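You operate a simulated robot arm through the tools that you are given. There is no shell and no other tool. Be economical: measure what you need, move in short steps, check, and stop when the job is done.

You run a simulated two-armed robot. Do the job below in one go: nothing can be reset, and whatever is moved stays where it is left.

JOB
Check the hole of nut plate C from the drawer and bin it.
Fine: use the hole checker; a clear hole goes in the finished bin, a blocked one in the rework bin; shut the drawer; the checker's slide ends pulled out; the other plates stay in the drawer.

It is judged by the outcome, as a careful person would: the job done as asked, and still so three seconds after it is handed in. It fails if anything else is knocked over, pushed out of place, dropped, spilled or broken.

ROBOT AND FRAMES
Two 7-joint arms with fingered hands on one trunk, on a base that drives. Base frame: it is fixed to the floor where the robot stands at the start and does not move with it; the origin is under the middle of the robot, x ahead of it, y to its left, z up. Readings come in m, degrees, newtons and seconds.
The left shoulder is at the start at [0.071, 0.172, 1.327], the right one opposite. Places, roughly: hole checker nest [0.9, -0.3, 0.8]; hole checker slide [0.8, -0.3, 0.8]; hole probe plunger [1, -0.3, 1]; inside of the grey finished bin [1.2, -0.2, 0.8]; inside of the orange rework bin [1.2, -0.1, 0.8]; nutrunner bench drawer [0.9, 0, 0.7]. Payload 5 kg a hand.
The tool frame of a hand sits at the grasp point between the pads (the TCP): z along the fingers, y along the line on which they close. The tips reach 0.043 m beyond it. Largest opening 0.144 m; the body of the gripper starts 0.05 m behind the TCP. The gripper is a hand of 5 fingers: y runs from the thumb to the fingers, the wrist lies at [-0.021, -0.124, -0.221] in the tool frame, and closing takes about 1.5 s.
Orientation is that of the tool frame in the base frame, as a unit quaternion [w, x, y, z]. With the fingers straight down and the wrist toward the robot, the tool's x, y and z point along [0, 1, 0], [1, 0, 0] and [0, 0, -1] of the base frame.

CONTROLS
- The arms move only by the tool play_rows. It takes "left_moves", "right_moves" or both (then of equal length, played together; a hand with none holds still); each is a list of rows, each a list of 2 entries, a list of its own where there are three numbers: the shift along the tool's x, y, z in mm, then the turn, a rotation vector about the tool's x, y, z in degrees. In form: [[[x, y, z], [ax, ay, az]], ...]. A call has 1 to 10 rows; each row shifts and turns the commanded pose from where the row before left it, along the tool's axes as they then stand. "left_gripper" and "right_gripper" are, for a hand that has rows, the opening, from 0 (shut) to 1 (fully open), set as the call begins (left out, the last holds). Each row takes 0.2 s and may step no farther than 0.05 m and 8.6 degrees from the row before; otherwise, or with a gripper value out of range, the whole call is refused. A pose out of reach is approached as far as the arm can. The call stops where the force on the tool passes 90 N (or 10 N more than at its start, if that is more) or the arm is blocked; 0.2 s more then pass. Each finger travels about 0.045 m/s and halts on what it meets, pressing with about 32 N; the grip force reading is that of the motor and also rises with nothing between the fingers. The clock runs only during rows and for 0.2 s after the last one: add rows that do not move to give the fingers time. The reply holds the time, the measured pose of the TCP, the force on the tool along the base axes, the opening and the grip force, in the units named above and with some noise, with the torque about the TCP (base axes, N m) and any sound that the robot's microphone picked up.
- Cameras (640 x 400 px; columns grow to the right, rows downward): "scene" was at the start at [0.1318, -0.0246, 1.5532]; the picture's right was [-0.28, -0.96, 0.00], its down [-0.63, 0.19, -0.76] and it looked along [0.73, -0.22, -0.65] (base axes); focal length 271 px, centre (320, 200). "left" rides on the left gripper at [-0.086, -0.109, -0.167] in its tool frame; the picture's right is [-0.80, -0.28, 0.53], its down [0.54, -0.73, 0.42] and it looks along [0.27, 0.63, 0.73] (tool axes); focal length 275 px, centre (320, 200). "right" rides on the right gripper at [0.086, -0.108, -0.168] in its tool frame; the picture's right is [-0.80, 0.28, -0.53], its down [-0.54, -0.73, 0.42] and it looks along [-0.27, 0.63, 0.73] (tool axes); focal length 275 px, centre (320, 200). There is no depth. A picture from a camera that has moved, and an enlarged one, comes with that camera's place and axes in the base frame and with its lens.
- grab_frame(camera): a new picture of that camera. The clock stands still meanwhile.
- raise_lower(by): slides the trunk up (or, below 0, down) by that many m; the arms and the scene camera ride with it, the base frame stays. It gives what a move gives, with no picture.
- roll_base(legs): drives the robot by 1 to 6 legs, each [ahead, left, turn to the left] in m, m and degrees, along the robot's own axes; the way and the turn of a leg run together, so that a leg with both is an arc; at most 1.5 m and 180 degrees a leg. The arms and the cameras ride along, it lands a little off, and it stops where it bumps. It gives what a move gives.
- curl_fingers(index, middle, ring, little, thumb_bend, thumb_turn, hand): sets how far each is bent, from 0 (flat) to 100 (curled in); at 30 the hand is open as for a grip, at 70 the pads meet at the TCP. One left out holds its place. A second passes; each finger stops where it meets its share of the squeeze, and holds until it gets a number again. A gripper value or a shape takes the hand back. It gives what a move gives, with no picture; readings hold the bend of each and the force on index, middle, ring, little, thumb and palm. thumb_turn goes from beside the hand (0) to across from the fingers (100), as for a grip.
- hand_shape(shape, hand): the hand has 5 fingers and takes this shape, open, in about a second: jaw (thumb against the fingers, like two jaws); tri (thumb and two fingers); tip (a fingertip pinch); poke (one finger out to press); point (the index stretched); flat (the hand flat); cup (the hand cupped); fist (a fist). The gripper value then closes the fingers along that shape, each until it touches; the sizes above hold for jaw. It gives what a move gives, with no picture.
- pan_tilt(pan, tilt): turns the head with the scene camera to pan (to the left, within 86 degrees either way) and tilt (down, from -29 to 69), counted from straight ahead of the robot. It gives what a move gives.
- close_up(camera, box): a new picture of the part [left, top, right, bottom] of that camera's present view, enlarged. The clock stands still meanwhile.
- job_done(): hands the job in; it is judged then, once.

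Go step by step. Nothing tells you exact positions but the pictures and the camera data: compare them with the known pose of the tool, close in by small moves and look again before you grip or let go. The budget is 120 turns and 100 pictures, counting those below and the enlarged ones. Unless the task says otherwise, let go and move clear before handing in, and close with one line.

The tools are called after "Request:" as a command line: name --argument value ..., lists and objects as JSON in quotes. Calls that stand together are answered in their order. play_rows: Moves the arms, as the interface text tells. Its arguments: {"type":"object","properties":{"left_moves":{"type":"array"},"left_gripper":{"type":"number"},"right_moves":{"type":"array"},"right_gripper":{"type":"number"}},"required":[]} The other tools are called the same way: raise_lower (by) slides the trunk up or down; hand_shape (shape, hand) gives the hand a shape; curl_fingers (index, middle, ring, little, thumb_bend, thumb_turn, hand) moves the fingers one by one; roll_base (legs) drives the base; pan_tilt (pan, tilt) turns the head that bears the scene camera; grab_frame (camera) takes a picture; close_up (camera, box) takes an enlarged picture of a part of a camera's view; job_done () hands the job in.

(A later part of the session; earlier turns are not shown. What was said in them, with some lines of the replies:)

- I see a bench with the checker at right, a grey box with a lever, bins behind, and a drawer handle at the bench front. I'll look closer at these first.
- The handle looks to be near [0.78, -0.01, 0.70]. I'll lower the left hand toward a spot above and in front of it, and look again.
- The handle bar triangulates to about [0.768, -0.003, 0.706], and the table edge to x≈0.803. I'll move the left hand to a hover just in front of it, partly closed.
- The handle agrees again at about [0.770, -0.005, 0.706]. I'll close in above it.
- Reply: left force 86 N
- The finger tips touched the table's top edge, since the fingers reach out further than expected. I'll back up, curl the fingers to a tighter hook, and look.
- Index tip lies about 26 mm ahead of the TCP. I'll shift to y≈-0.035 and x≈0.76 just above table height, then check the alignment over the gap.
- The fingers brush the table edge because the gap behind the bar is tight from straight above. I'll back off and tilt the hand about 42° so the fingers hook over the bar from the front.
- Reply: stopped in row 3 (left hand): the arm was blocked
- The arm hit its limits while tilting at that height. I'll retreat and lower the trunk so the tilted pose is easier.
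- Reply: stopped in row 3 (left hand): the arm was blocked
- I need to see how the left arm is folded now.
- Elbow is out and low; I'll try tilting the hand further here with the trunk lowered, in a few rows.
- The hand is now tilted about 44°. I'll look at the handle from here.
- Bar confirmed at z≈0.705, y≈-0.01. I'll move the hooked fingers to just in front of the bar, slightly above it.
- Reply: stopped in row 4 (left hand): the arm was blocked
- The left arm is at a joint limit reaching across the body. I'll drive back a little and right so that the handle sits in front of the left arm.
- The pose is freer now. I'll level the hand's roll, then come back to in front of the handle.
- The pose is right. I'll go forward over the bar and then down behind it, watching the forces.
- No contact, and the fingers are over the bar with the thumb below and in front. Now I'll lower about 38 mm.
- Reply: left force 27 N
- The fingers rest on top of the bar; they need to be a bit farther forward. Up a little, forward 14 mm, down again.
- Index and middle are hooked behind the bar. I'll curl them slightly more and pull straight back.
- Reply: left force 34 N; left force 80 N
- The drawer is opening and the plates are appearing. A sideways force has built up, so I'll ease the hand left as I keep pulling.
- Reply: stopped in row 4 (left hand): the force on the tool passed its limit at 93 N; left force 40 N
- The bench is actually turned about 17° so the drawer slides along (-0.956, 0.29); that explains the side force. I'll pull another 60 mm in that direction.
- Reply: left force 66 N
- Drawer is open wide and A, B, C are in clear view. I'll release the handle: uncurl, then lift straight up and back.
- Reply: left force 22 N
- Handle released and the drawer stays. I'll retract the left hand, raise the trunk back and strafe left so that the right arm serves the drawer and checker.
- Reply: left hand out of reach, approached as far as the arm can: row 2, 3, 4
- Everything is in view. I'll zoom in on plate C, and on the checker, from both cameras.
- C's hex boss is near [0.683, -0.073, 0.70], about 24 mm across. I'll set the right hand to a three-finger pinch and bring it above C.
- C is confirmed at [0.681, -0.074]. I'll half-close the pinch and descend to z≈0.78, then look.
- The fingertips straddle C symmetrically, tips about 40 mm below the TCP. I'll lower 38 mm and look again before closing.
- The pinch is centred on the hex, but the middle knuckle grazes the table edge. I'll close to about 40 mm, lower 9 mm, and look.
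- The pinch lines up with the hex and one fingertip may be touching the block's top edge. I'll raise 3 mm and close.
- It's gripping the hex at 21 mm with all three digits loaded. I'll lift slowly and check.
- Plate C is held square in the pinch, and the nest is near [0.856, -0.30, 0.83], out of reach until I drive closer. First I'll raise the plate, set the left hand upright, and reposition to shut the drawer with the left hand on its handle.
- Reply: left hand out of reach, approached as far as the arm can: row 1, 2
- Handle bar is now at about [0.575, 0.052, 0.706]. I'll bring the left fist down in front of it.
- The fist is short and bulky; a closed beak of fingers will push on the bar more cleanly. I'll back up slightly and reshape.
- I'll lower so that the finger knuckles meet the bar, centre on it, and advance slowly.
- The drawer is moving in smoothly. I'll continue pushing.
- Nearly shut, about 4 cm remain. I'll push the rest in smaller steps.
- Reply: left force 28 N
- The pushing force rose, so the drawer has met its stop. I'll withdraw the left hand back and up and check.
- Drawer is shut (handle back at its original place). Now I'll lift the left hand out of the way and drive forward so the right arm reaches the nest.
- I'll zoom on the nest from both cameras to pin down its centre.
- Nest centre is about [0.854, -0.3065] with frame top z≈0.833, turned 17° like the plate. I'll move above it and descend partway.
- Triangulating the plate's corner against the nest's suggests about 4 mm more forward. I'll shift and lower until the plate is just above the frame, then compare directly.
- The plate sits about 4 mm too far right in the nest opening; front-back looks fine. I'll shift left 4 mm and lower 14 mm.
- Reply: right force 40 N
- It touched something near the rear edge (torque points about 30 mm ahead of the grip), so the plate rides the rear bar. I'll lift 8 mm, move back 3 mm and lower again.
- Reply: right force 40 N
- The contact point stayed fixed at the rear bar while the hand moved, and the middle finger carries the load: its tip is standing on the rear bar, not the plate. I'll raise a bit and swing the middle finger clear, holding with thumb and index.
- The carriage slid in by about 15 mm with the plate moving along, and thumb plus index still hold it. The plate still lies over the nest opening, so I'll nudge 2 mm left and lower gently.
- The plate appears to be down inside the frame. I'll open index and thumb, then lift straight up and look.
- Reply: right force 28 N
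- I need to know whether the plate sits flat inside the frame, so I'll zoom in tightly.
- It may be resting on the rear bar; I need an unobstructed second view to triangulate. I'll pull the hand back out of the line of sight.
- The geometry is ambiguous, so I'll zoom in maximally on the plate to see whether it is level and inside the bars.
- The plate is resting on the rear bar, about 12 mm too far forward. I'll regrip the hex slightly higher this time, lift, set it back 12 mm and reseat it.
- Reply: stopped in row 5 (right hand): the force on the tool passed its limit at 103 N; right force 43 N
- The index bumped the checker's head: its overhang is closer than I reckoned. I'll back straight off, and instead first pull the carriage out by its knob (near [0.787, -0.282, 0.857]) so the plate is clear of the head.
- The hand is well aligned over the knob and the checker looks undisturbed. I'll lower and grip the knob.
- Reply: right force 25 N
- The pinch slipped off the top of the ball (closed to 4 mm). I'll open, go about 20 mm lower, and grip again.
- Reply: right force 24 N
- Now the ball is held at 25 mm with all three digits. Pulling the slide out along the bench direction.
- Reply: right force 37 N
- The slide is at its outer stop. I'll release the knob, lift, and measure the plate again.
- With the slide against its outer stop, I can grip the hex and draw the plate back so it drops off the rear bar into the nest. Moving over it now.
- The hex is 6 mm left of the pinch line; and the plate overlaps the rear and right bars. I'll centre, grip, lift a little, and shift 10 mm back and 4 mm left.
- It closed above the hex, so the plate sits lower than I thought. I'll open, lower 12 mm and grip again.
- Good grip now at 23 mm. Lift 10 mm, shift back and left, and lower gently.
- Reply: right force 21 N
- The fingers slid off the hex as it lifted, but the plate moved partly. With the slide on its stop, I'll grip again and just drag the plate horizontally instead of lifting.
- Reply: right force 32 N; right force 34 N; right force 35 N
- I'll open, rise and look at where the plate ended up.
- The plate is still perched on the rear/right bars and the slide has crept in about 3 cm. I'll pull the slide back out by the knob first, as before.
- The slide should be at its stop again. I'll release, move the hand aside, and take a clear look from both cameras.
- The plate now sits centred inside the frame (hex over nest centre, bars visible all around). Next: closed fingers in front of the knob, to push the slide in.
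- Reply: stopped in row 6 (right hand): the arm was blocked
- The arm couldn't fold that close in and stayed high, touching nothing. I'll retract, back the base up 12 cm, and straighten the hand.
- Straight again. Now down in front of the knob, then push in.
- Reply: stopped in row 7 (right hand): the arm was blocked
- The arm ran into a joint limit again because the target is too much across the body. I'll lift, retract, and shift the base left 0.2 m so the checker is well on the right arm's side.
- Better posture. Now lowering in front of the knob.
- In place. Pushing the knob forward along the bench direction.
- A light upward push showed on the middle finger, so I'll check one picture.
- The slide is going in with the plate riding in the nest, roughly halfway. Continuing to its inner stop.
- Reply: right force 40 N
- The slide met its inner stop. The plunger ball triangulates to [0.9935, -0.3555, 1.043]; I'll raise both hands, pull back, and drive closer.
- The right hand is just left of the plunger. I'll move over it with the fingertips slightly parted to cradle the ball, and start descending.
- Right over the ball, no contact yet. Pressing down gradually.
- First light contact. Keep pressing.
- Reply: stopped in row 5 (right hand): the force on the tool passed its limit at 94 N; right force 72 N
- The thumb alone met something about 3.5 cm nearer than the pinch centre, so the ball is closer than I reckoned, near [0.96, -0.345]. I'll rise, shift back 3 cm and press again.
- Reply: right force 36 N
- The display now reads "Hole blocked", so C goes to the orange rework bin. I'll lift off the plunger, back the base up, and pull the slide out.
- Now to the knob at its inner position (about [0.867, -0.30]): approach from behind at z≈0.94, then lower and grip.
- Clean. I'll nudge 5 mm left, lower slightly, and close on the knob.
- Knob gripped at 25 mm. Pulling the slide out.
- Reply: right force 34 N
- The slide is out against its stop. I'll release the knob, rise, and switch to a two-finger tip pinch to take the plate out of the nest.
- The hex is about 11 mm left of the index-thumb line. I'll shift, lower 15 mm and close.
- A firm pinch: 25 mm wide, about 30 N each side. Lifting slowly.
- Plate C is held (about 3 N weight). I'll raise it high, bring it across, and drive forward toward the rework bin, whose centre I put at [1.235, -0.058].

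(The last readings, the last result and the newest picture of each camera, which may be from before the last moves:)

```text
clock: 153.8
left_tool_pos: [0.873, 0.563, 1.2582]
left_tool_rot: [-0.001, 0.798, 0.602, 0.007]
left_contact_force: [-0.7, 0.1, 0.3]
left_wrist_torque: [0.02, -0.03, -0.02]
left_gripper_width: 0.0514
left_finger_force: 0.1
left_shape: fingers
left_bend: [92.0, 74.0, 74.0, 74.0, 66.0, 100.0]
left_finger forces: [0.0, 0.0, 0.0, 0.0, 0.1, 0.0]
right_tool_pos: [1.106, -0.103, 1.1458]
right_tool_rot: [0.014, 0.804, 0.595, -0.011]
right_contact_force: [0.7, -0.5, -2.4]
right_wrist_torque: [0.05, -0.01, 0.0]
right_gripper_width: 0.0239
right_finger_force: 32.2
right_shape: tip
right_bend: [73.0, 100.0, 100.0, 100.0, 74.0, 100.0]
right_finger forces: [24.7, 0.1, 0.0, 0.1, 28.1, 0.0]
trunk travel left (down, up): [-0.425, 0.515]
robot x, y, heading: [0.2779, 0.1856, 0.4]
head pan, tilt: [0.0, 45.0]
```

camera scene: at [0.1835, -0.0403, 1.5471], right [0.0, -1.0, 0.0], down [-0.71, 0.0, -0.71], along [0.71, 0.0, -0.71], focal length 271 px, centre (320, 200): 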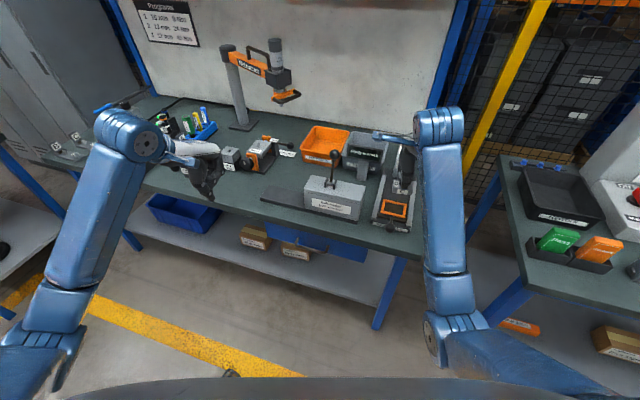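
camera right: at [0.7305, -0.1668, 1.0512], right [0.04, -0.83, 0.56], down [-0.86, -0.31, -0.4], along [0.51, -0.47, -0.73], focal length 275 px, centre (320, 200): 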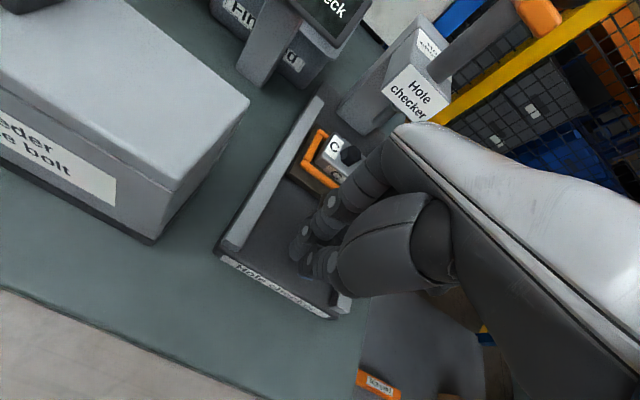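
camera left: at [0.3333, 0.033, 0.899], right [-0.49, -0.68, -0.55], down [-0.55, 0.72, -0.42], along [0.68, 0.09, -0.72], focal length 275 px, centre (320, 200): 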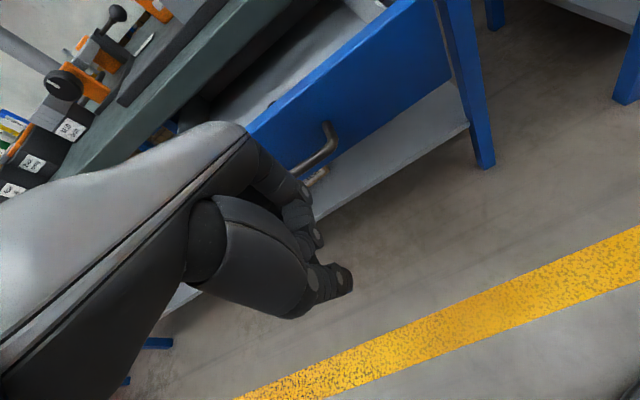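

Above the bench near the bins. Moving over the rework bin, then a last look before lowering.

Request:
play_rows --right_moves '[[[26, 35, 0], [0, 0, 0]], [[26, 35, 0], [0, 0, 0]], [[26, 35, 0], [0, 0, 0]], [[0, 0, 30], [0, 0, 0]], [[0, 0, 30], [0, 0, 0]], [[0, 0, 30], [0, 0, 0]], [[0, 0, 0], [0, 0, 0]]]'

Request:
grab_frame --camera "right"

```text
clock: 155.4
left_tool_pos: [0.8734, 0.5624, 1.2583]
left_tool_rot: [-0.001, 0.797, 0.603, 0.007]
left_contact_force: [0.1, 0.1, -0.5]
left_wrist_torque: [0.0, -0.03, 0.01]
left_gripper_width: 0.0511
left_finger_force: 0.1
left_shape: fingers
left_bend: [92.0, 74.0, 74.0, 74.0, 66.0, 100.0]
left_finger forces: [0.0, 0.0, 0.1, 0.0, 0.0, 0.0]
right_tool_pos: [1.2313, -0.0609, 1.0539]
right_tool_rot: [0.014, 0.804, 0.595, -0.011]
right_contact_force: [0.2, -0.3, -3.7]
right_wrist_torque: [0.04, 0.02, -0.01]
right_gripper_width: 0.0238
right_finger_force: 32.0
right_shape: tip
right_bend: [73.0, 100.0, 100.0, 100.0, 74.0, 100.0]
right_finger forces: [25.0, 0.0, 0.1, 0.1, 27.5, 0.1]
trunk travel left (down, up): [-0.425, 0.515]
robot x, y, heading: [0.2761, 0.1888, -0.1]
head pan, tilt: [0.0, 45.0]
```

```text
0 pictures are left
camera right: at [1.1507, 0.0584, 1.2172], right [0.04, -0.83, 0.56], down [-0.85, -0.32, -0.41], along [0.52, -0.46, -0.72], focal length 275 px, centre (320, 200)
```

right: 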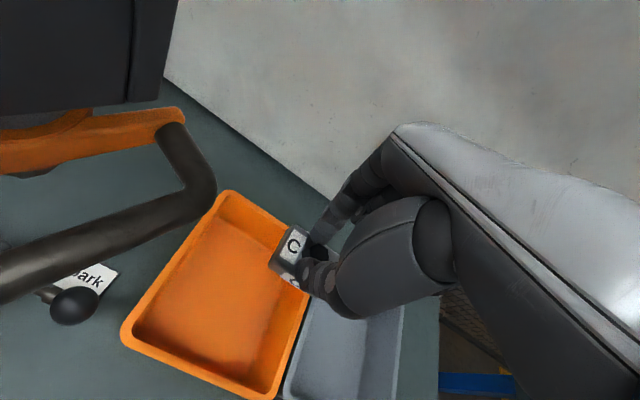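

The plate hangs inside the bin's outline, with clearance from the nutrunner handle on the left. Lowering into the bin gently.

Request:
play_rows --right_moves '[[[-3, 0, 25], [0, 0, 0]], [[-3, 0, 25], [0, 0, 0]], [[0, 0, 25], [0, 0, 0]], [[0, 0, 25], [0, 0, 0]], [[0, 0, 25], [0, 0, 0]], [[0, 0, 20], [0, 0, 0]], [[0, 0, 15], [0, 0, 0]], [[0, 0, 0], [0, 0, 0]]]'

```text
clock: 157.4
left_tool_pos: [0.8572, 0.5741, 1.2601]
left_tool_rot: [0.005, 0.796, 0.606, 0.009]
left_contact_force: [-0.3, -1.3, 0.7]
left_wrist_torque: [0.14, 0.01, 0.02]
left_gripper_width: 0.0512
left_finger_force: 0.1
left_shape: fingers
left_bend: [92.0, 74.0, 74.0, 74.0, 66.0, 100.0]
left_finger forces: [0.0, 0.0, 0.0, 0.0, 0.0, 0.1]
right_tool_pos: [1.2298, -0.0476, 0.9283]
right_tool_rot: [0.027, 0.798, 0.602, 0.008]
right_contact_force: [-0.2, 0.2, -2.6]
right_wrist_torque: [-0.01, 0.05, -0.05]
right_gripper_width: 0.0239
right_finger_force: 32.2
right_shape: tip
right_bend: [73.0, 100.0, 100.0, 100.0, 74.0, 100.0]
right_finger forces: [25.0, 0.1, 0.0, 0.0, 31.3, 0.0]
trunk travel left (down, up): [-0.425, 0.515]
robot x, y, heading: [0.2796, 0.1912, 0.9]
head pan, tilt: [0.0, 45.0]
stopped in row 8 (right hand): the arm was blocked; the commanded pose is now the measured one
```

Hand force is nil but the robot was twisted slightly: the forearm must be touching something on the right. I'll raise the hand to relieve it, lift the trunk so that the forearm comes down more steeply, and move a bit closer.

Request:
play_rows --right_moves '[[[0, 0, -25], [0, 0, 0]], [[0, 0, -35], [0, 0, 0]], [[0, 0, 0], [0, 0, 0]]]'

Request:
raise_lower --by 0.17

Request:
roll_base --legs '[[0.08, 0, 0]]'

```text
clock: 158.2
left_tool_pos: [0.8737, 0.5635, 1.2582]
left_tool_rot: [-0.001, 0.797, 0.604, 0.006]
left_contact_force: [0.0, -0.6, -0.8]
left_wrist_torque: [-0.02, 0.01, -0.03]
left_gripper_width: 0.0515
left_finger_force: 0.2
left_shape: fingers
left_bend: [92.0, 74.0, 74.0, 74.0, 66.0, 100.0]
left_finger forces: [0.0, 0.0, 0.0, 0.0, 0.0, 0.0]
right_tool_pos: [1.235, -0.0701, 0.9717]
right_tool_rot: [0.02, 0.803, 0.596, -0.002]
right_contact_force: [0.4, 1.4, -3.3]
right_wrist_torque: [0.03, 0.0, 0.02]
right_gripper_width: 0.0237
right_finger_force: 31.9
right_shape: tip
right_bend: [73.0, 100.0, 100.0, 100.0, 74.0, 100.0]
right_finger forces: [25.1, 0.0, 0.0, 0.1, 30.6, 0.0]
trunk travel left (down, up): [-0.425, 0.515]
robot x, y, heading: [0.2789, 0.1894, 0.7]
head pan, tilt: [0.0, 45.0]
```

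```text
clock: 160.2
left_tool_pos: [0.8729, 0.5653, 1.4283]
left_tool_rot: [-0.002, 0.796, 0.605, 0.006]
left_contact_force: [0.8, 0.2, 0.2]
left_wrist_torque: [-0.03, 0.03, 0.0]
left_gripper_width: 0.0512
left_finger_force: 0.2
left_shape: fingers
left_bend: [92.0, 74.0, 74.0, 74.0, 66.0, 100.0]
left_finger forces: [0.0, 0.0, 0.1, 0.0, 0.1, 0.0]
right_tool_pos: [1.2352, -0.0639, 1.1409]
right_tool_rot: [0.019, 0.801, 0.598, -0.001]
right_contact_force: [0.1, 0.1, -3.3]
right_wrist_torque: [0.03, 0.05, -0.04]
right_gripper_width: 0.0234
right_finger_force: 31.6
right_shape: tip
right_bend: [73.0, 100.0, 100.0, 100.0, 74.0, 100.0]
right_finger forces: [25.1, 0.0, 0.1, 0.0, 30.7, 0.0]
trunk travel left (down, up): [-0.595, 0.345]
robot x, y, heading: [0.2758, 0.1905, 0.7]
head pan, tilt: [0.0, 45.0]
```

```text
clock: 161.2
left_tool_pos: [0.9458, 0.5662, 1.4327]
left_tool_rot: [0.0, 0.797, 0.603, 0.009]
left_contact_force: [-1.5, 0.9, 0.7]
left_wrist_torque: [0.0, -0.2, 0.04]
left_gripper_width: 0.0516
left_finger_force: 0.0
left_shape: fingers
left_bend: [92.0, 74.0, 74.0, 74.0, 66.0, 100.0]
left_finger forces: [0.1, 0.0, 0.1, 0.0, 0.1, 0.1]
right_tool_pos: [1.3083, -0.0632, 1.1469]
right_tool_rot: [0.022, 0.802, 0.597, 0.002]
right_contact_force: [-1.9, 1.4, -1.6]
right_wrist_torque: [0.0, -0.08, -0.03]
right_gripper_width: 0.024
right_finger_force: 32.1
right_shape: tip
right_bend: [73.0, 100.0, 100.0, 100.0, 74.0, 100.0]
right_finger forces: [25.1, 0.0, 0.0, 0.0, 30.8, 0.0]
trunk travel left (down, up): [-0.595, 0.345]
robot x, y, heading: [0.3552, 0.1934, 0.9]
head pan, tilt: [0.0, 45.0]
```

Repositioned closer with the trunk higher. Moving back over the bin centre and lowering again, carefully.

Request:
play_rows --right_moves '[[[-10, -39, 0], [0, 0, 0]], [[-10, -38, 0], [0, 0, 0]], [[0, 0, 30], [0, 0, 0]], [[0, 0, 30], [0, 0, 0]], [[0, 0, 30], [0, 0, 0]], [[0, 0, 30], [0, 0, 0]], [[0, 0, 30], [0, 0, 0]], [[0, 0, 0], [0, 0, 0]]]'

```text
clock: 163.0
left_tool_pos: [0.9518, 0.5673, 1.4281]
left_tool_rot: [-0.001, 0.797, 0.604, 0.007]
left_contact_force: [0.6, -0.7, -0.4]
left_wrist_torque: [-0.05, -0.02, 0.02]
left_gripper_width: 0.0514
left_finger_force: 0.1
left_shape: fingers
left_bend: [92.0, 74.0, 74.0, 74.0, 66.0, 100.0]
left_finger forces: [0.0, 0.0, 0.0, 0.1, 0.0, 0.0]
right_tool_pos: [1.237, -0.0672, 0.9899]
right_tool_rot: [0.02, 0.802, 0.597, 0.0]
right_contact_force: [0.1, 0.0, -1.9]
right_wrist_torque: [0.06, 0.02, -0.03]
right_gripper_width: 0.0235
right_finger_force: 31.7
right_shape: tip
right_bend: [73.0, 100.0, 100.0, 100.0, 74.0, 100.0]
right_finger forces: [25.1, 0.0, 0.1, 0.0, 30.1, 0.0]
trunk travel left (down, up): [-0.595, 0.345]
robot x, y, heading: [0.3564, 0.1904, 0.3]
head pan, tilt: [0.0, 45.0]
```

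On track, no resistance. Lowering further in smaller steps.

Request:
play_rows --right_moves '[[[5, -3, 15], [0, 0, 0]], [[5, 0, 15], [0, 0, 0]], [[0, 0, 15], [0, 0, 0]], [[0, 0, 15], [0, 0, 0]], [[0, 0, 0], [0, 0, 0]]]'

Request:
play_rows --right_moves '[[[0, 0, 12], [0, 0, 0]], [[0, 0, 12], [0, 0, 0]], [[0, 0, 12], [0, 0, 0]], [[0, 0, 0], [0, 0, 0]]]'

```text
clock: 164.2
left_tool_pos: [0.9543, 0.5662, 1.4279]
left_tool_rot: [-0.001, 0.797, 0.604, 0.007]
left_contact_force: [-0.4, 0.3, -0.6]
left_wrist_torque: [0.01, 0.01, 0.0]
left_gripper_width: 0.0514
left_finger_force: 0.0
left_shape: fingers
left_bend: [92.0, 74.0, 74.0, 74.0, 66.0, 100.0]
left_finger forces: [0.1, 0.0, 0.0, 0.1, 0.1, 0.0]
right_tool_pos: [1.2383, -0.0563, 0.9303]
right_tool_rot: [0.02, 0.802, 0.597, 0.0]
right_contact_force: [0.1, 0.0, -2.1]
right_wrist_torque: [0.06, 0.03, -0.01]
right_gripper_width: 0.0238
right_finger_force: 32.4
right_shape: tip
right_bend: [73.0, 100.0, 100.0, 100.0, 74.0, 100.0]
right_finger forces: [25.1, 0.0, 0.1, 0.1, 30.1, 0.1]
trunk travel left (down, up): [-0.595, 0.345]
robot x, y, heading: [0.3569, 0.1942, 0.6]
head pan, tilt: [0.0, 45.0]
```

```text
clock: 165.2
left_tool_pos: [0.9543, 0.5669, 1.4272]
left_tool_rot: [-0.001, 0.797, 0.604, 0.007]
left_contact_force: [0.0, -0.3, 0.1]
left_wrist_torque: [0.02, 0.0, 0.01]
left_gripper_width: 0.0513
left_finger_force: 0.0
left_shape: fingers
left_bend: [92.0, 74.0, 74.0, 74.0, 66.0, 100.0]
left_finger forces: [0.0, 0.0, 0.0, 0.1, 0.0, 0.0]
right_tool_pos: [1.2405, -0.0578, 0.892]
right_tool_rot: [0.018, 0.802, 0.597, -0.001]
right_contact_force: [1.0, -0.6, -3.1]
right_wrist_torque: [0.0, 0.05, 0.01]
right_gripper_width: 0.0237
right_finger_force: 31.8
right_shape: tip
right_bend: [73.0, 100.0, 100.0, 100.0, 74.0, 100.0]
right_finger forces: [25.1, 0.1, 0.1, 0.0, 30.0, 0.0]
trunk travel left (down, up): [-0.595, 0.345]
robot x, y, heading: [0.3596, 0.1912, 0.4]
head pan, tilt: [0.0, 45.0]
```

Plate is inside the bin now. Lowering further until it touches the floor.

Request:
play_rows --right_moves '[[[0, -3, 10], [0, 0, 0]], [[0, -3, 10], [0, 0, 0]], [[0, 0, 10], [0, 0, 0]], [[0, 0, 0], [0, 0, 0]]]'

```text
clock: 166.2
left_tool_pos: [0.9503, 0.5676, 1.4287]
left_tool_rot: [0.001, 0.797, 0.604, 0.008]
left_contact_force: [0.1, 0.4, 1.0]
left_wrist_torque: [-0.01, 0.01, -0.01]
left_gripper_width: 0.0515
left_finger_force: 0.1
left_shape: fingers
left_bend: [92.0, 74.0, 74.0, 74.0, 66.0, 100.0]
left_finger forces: [0.1, 0.1, 0.1, 0.0, 0.1, 0.1]
right_tool_pos: [1.235, -0.057, 0.8684]
right_tool_rot: [0.022, 0.802, 0.597, 0.001]
right_contact_force: [-3.7, -0.1, 20.1]
right_wrist_torque: [0.34, 0.47, 0.11]
right_gripper_width: 0.0239
right_finger_force: 32.0
right_shape: tip
right_bend: [73.0, 100.0, 100.0, 100.0, 75.0, 100.0]
right_finger forces: [27.5, 0.1, 0.0, 0.0, 57.5, 0.0]
trunk travel left (down, up): [-0.595, 0.345]
robot x, y, heading: [0.3564, 0.1912, 0.3]
head pan, tilt: [0.0, 45.0]
```

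It touched down on the bin floor. I'll ease up 2 mm, open, and lift straight out.

Request:
play_rows --right_moves '[[[0, 0, -3], [0, 0, 0]], [[0, 0, 0], [0, 0, 0]], [[0, 0, 0], [0, 0, 0]], [[0, 0, 0], [0, 0, 0]], [[0, 0, 0], [0, 0, 0]], [[0, 0, 0], [0, 0, 0]]]' --right_gripper 0.4

Request:
play_rows --right_moves '[[[0, 0, -15], [0, 0, 0]], [[0, 0, -25], [0, 0, 0]], [[0, 0, -35], [0, 0, 0]], [[0, 0, -40], [0, 0, 0]], [[0, 0, -40], [0, 0, 0]], [[0, 0, -40], [0, 0, 0]], [[0, 0, -40], [0, 0, 0]], [[0, 0, -40], [0, 0, 0]], [[0, 0, 0], [0, 0, 0]]]'

```text
clock: 167.6
left_tool_pos: [0.9526, 0.5674, 1.4284]
left_tool_rot: [-0.001, 0.797, 0.604, 0.007]
left_contact_force: [0.1, 0.4, -0.2]
left_wrist_torque: [-0.04, 0.0, -0.02]
left_gripper_width: 0.0515
left_finger_force: 0.0
left_shape: fingers
left_bend: [92.0, 74.0, 74.0, 74.0, 66.0, 100.0]
left_finger forces: [0.0, 0.0, 0.1, 0.0, 0.0, 0.0]
right_tool_pos: [1.2347, -0.0568, 0.8662]
right_tool_rot: [0.02, 0.802, 0.597, -0.001]
right_contact_force: [-1.2, -0.3, 1.6]
right_wrist_torque: [-0.01, -0.02, -0.03]
right_gripper_width: 0.0574
right_finger_force: 0.1
right_shape: tip
right_bend: [73.0, 98.0, 99.0, 99.0, 73.0, 100.0]
right_finger forces: [0.0, 0.0, 0.1, 0.0, 0.0, 0.0]
trunk travel left (down, up): [-0.595, 0.345]
robot x, y, heading: [0.355, 0.1908, 0.2]
head pan, tilt: [0.0, 45.0]
```

```text
clock: 169.6
left_tool_pos: [0.9515, 0.5669, 1.4282]
left_tool_rot: [-0.001, 0.797, 0.604, 0.007]
left_contact_force: [0.3, -0.3, 0.0]
left_wrist_torque: [0.06, 0.04, 0.01]
left_gripper_width: 0.0516
left_finger_force: 0.0
left_shape: fingers
left_bend: [92.0, 74.0, 74.0, 74.0, 66.0, 100.0]
left_finger forces: [0.1, 0.1, 0.1, 0.0, 0.0, 0.0]
right_tool_pos: [1.2279, -0.0489, 1.143]
right_tool_rot: [0.019, 0.802, 0.597, -0.001]
right_contact_force: [0.2, -0.8, -0.8]
right_wrist_torque: [-0.03, -0.01, -0.01]
right_gripper_width: 0.0575
right_finger_force: 0.2
right_shape: tip
right_bend: [73.0, 98.0, 99.0, 99.0, 73.0, 100.0]
right_finger forces: [0.0, 0.0, 0.0, 0.0, 0.1, 0.0]
trunk travel left (down, up): [-0.595, 0.345]
robot x, y, heading: [0.358, 0.1913, 0.1]
head pan, tilt: [0.0, 45.0]
```

The plate is released in the rework bin and the hand is clear. I'll back away.

Request:
roll_base --legs '[[-0.3, 0, 0]]'

Request:
job_done

```text
clock: 171.7
left_tool_pos: [0.6572, 0.5652, 1.4266]
left_tool_rot: [-0.002, 0.796, 0.605, 0.007]
left_contact_force: [0.5, 0.4, 0.1]
left_wrist_torque: [0.04, 0.01, -0.04]
left_gripper_width: 0.0514
left_finger_force: 0.0
left_shape: fingers
left_bend: [92.0, 74.0, 74.0, 74.0, 66.0, 100.0]
left_finger forces: [0.0, 0.0, 0.0, 0.0, 0.0, 0.0]
right_tool_pos: [0.9324, -0.0489, 1.1405]
right_tool_rot: [0.02, 0.801, 0.598, -0.001]
right_contact_force: [0.4, -0.3, -1.1]
right_wrist_torque: [0.01, 0.04, 0.02]
right_gripper_width: 0.0573
right_finger_force: 0.0
right_shape: tip
right_bend: [73.0, 98.0, 99.0, 99.0, 73.0, 100.0]
right_finger forces: [0.0, 0.1, 0.1, 0.1, 0.1, 0.0]
trunk travel left (down, up): [-0.595, 0.345]
robot x, y, heading: [0.0615, 0.1876, 0.7]
head pan, tilt: [0.0, 45.0]
```

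```text
The job is handed in.
```

Plate C read "Hole blocked" on the checker, so I put it in the orange rework bin. The drawer is shut with A and B inside, and the slide is pulled out. I had no pictures left to confirm the end state. My hand bumped the checker's plunger once, and the forearm pressed briefly on something near the bins; I saw nothing shifted after the bump, but couldn't check after the second contact.
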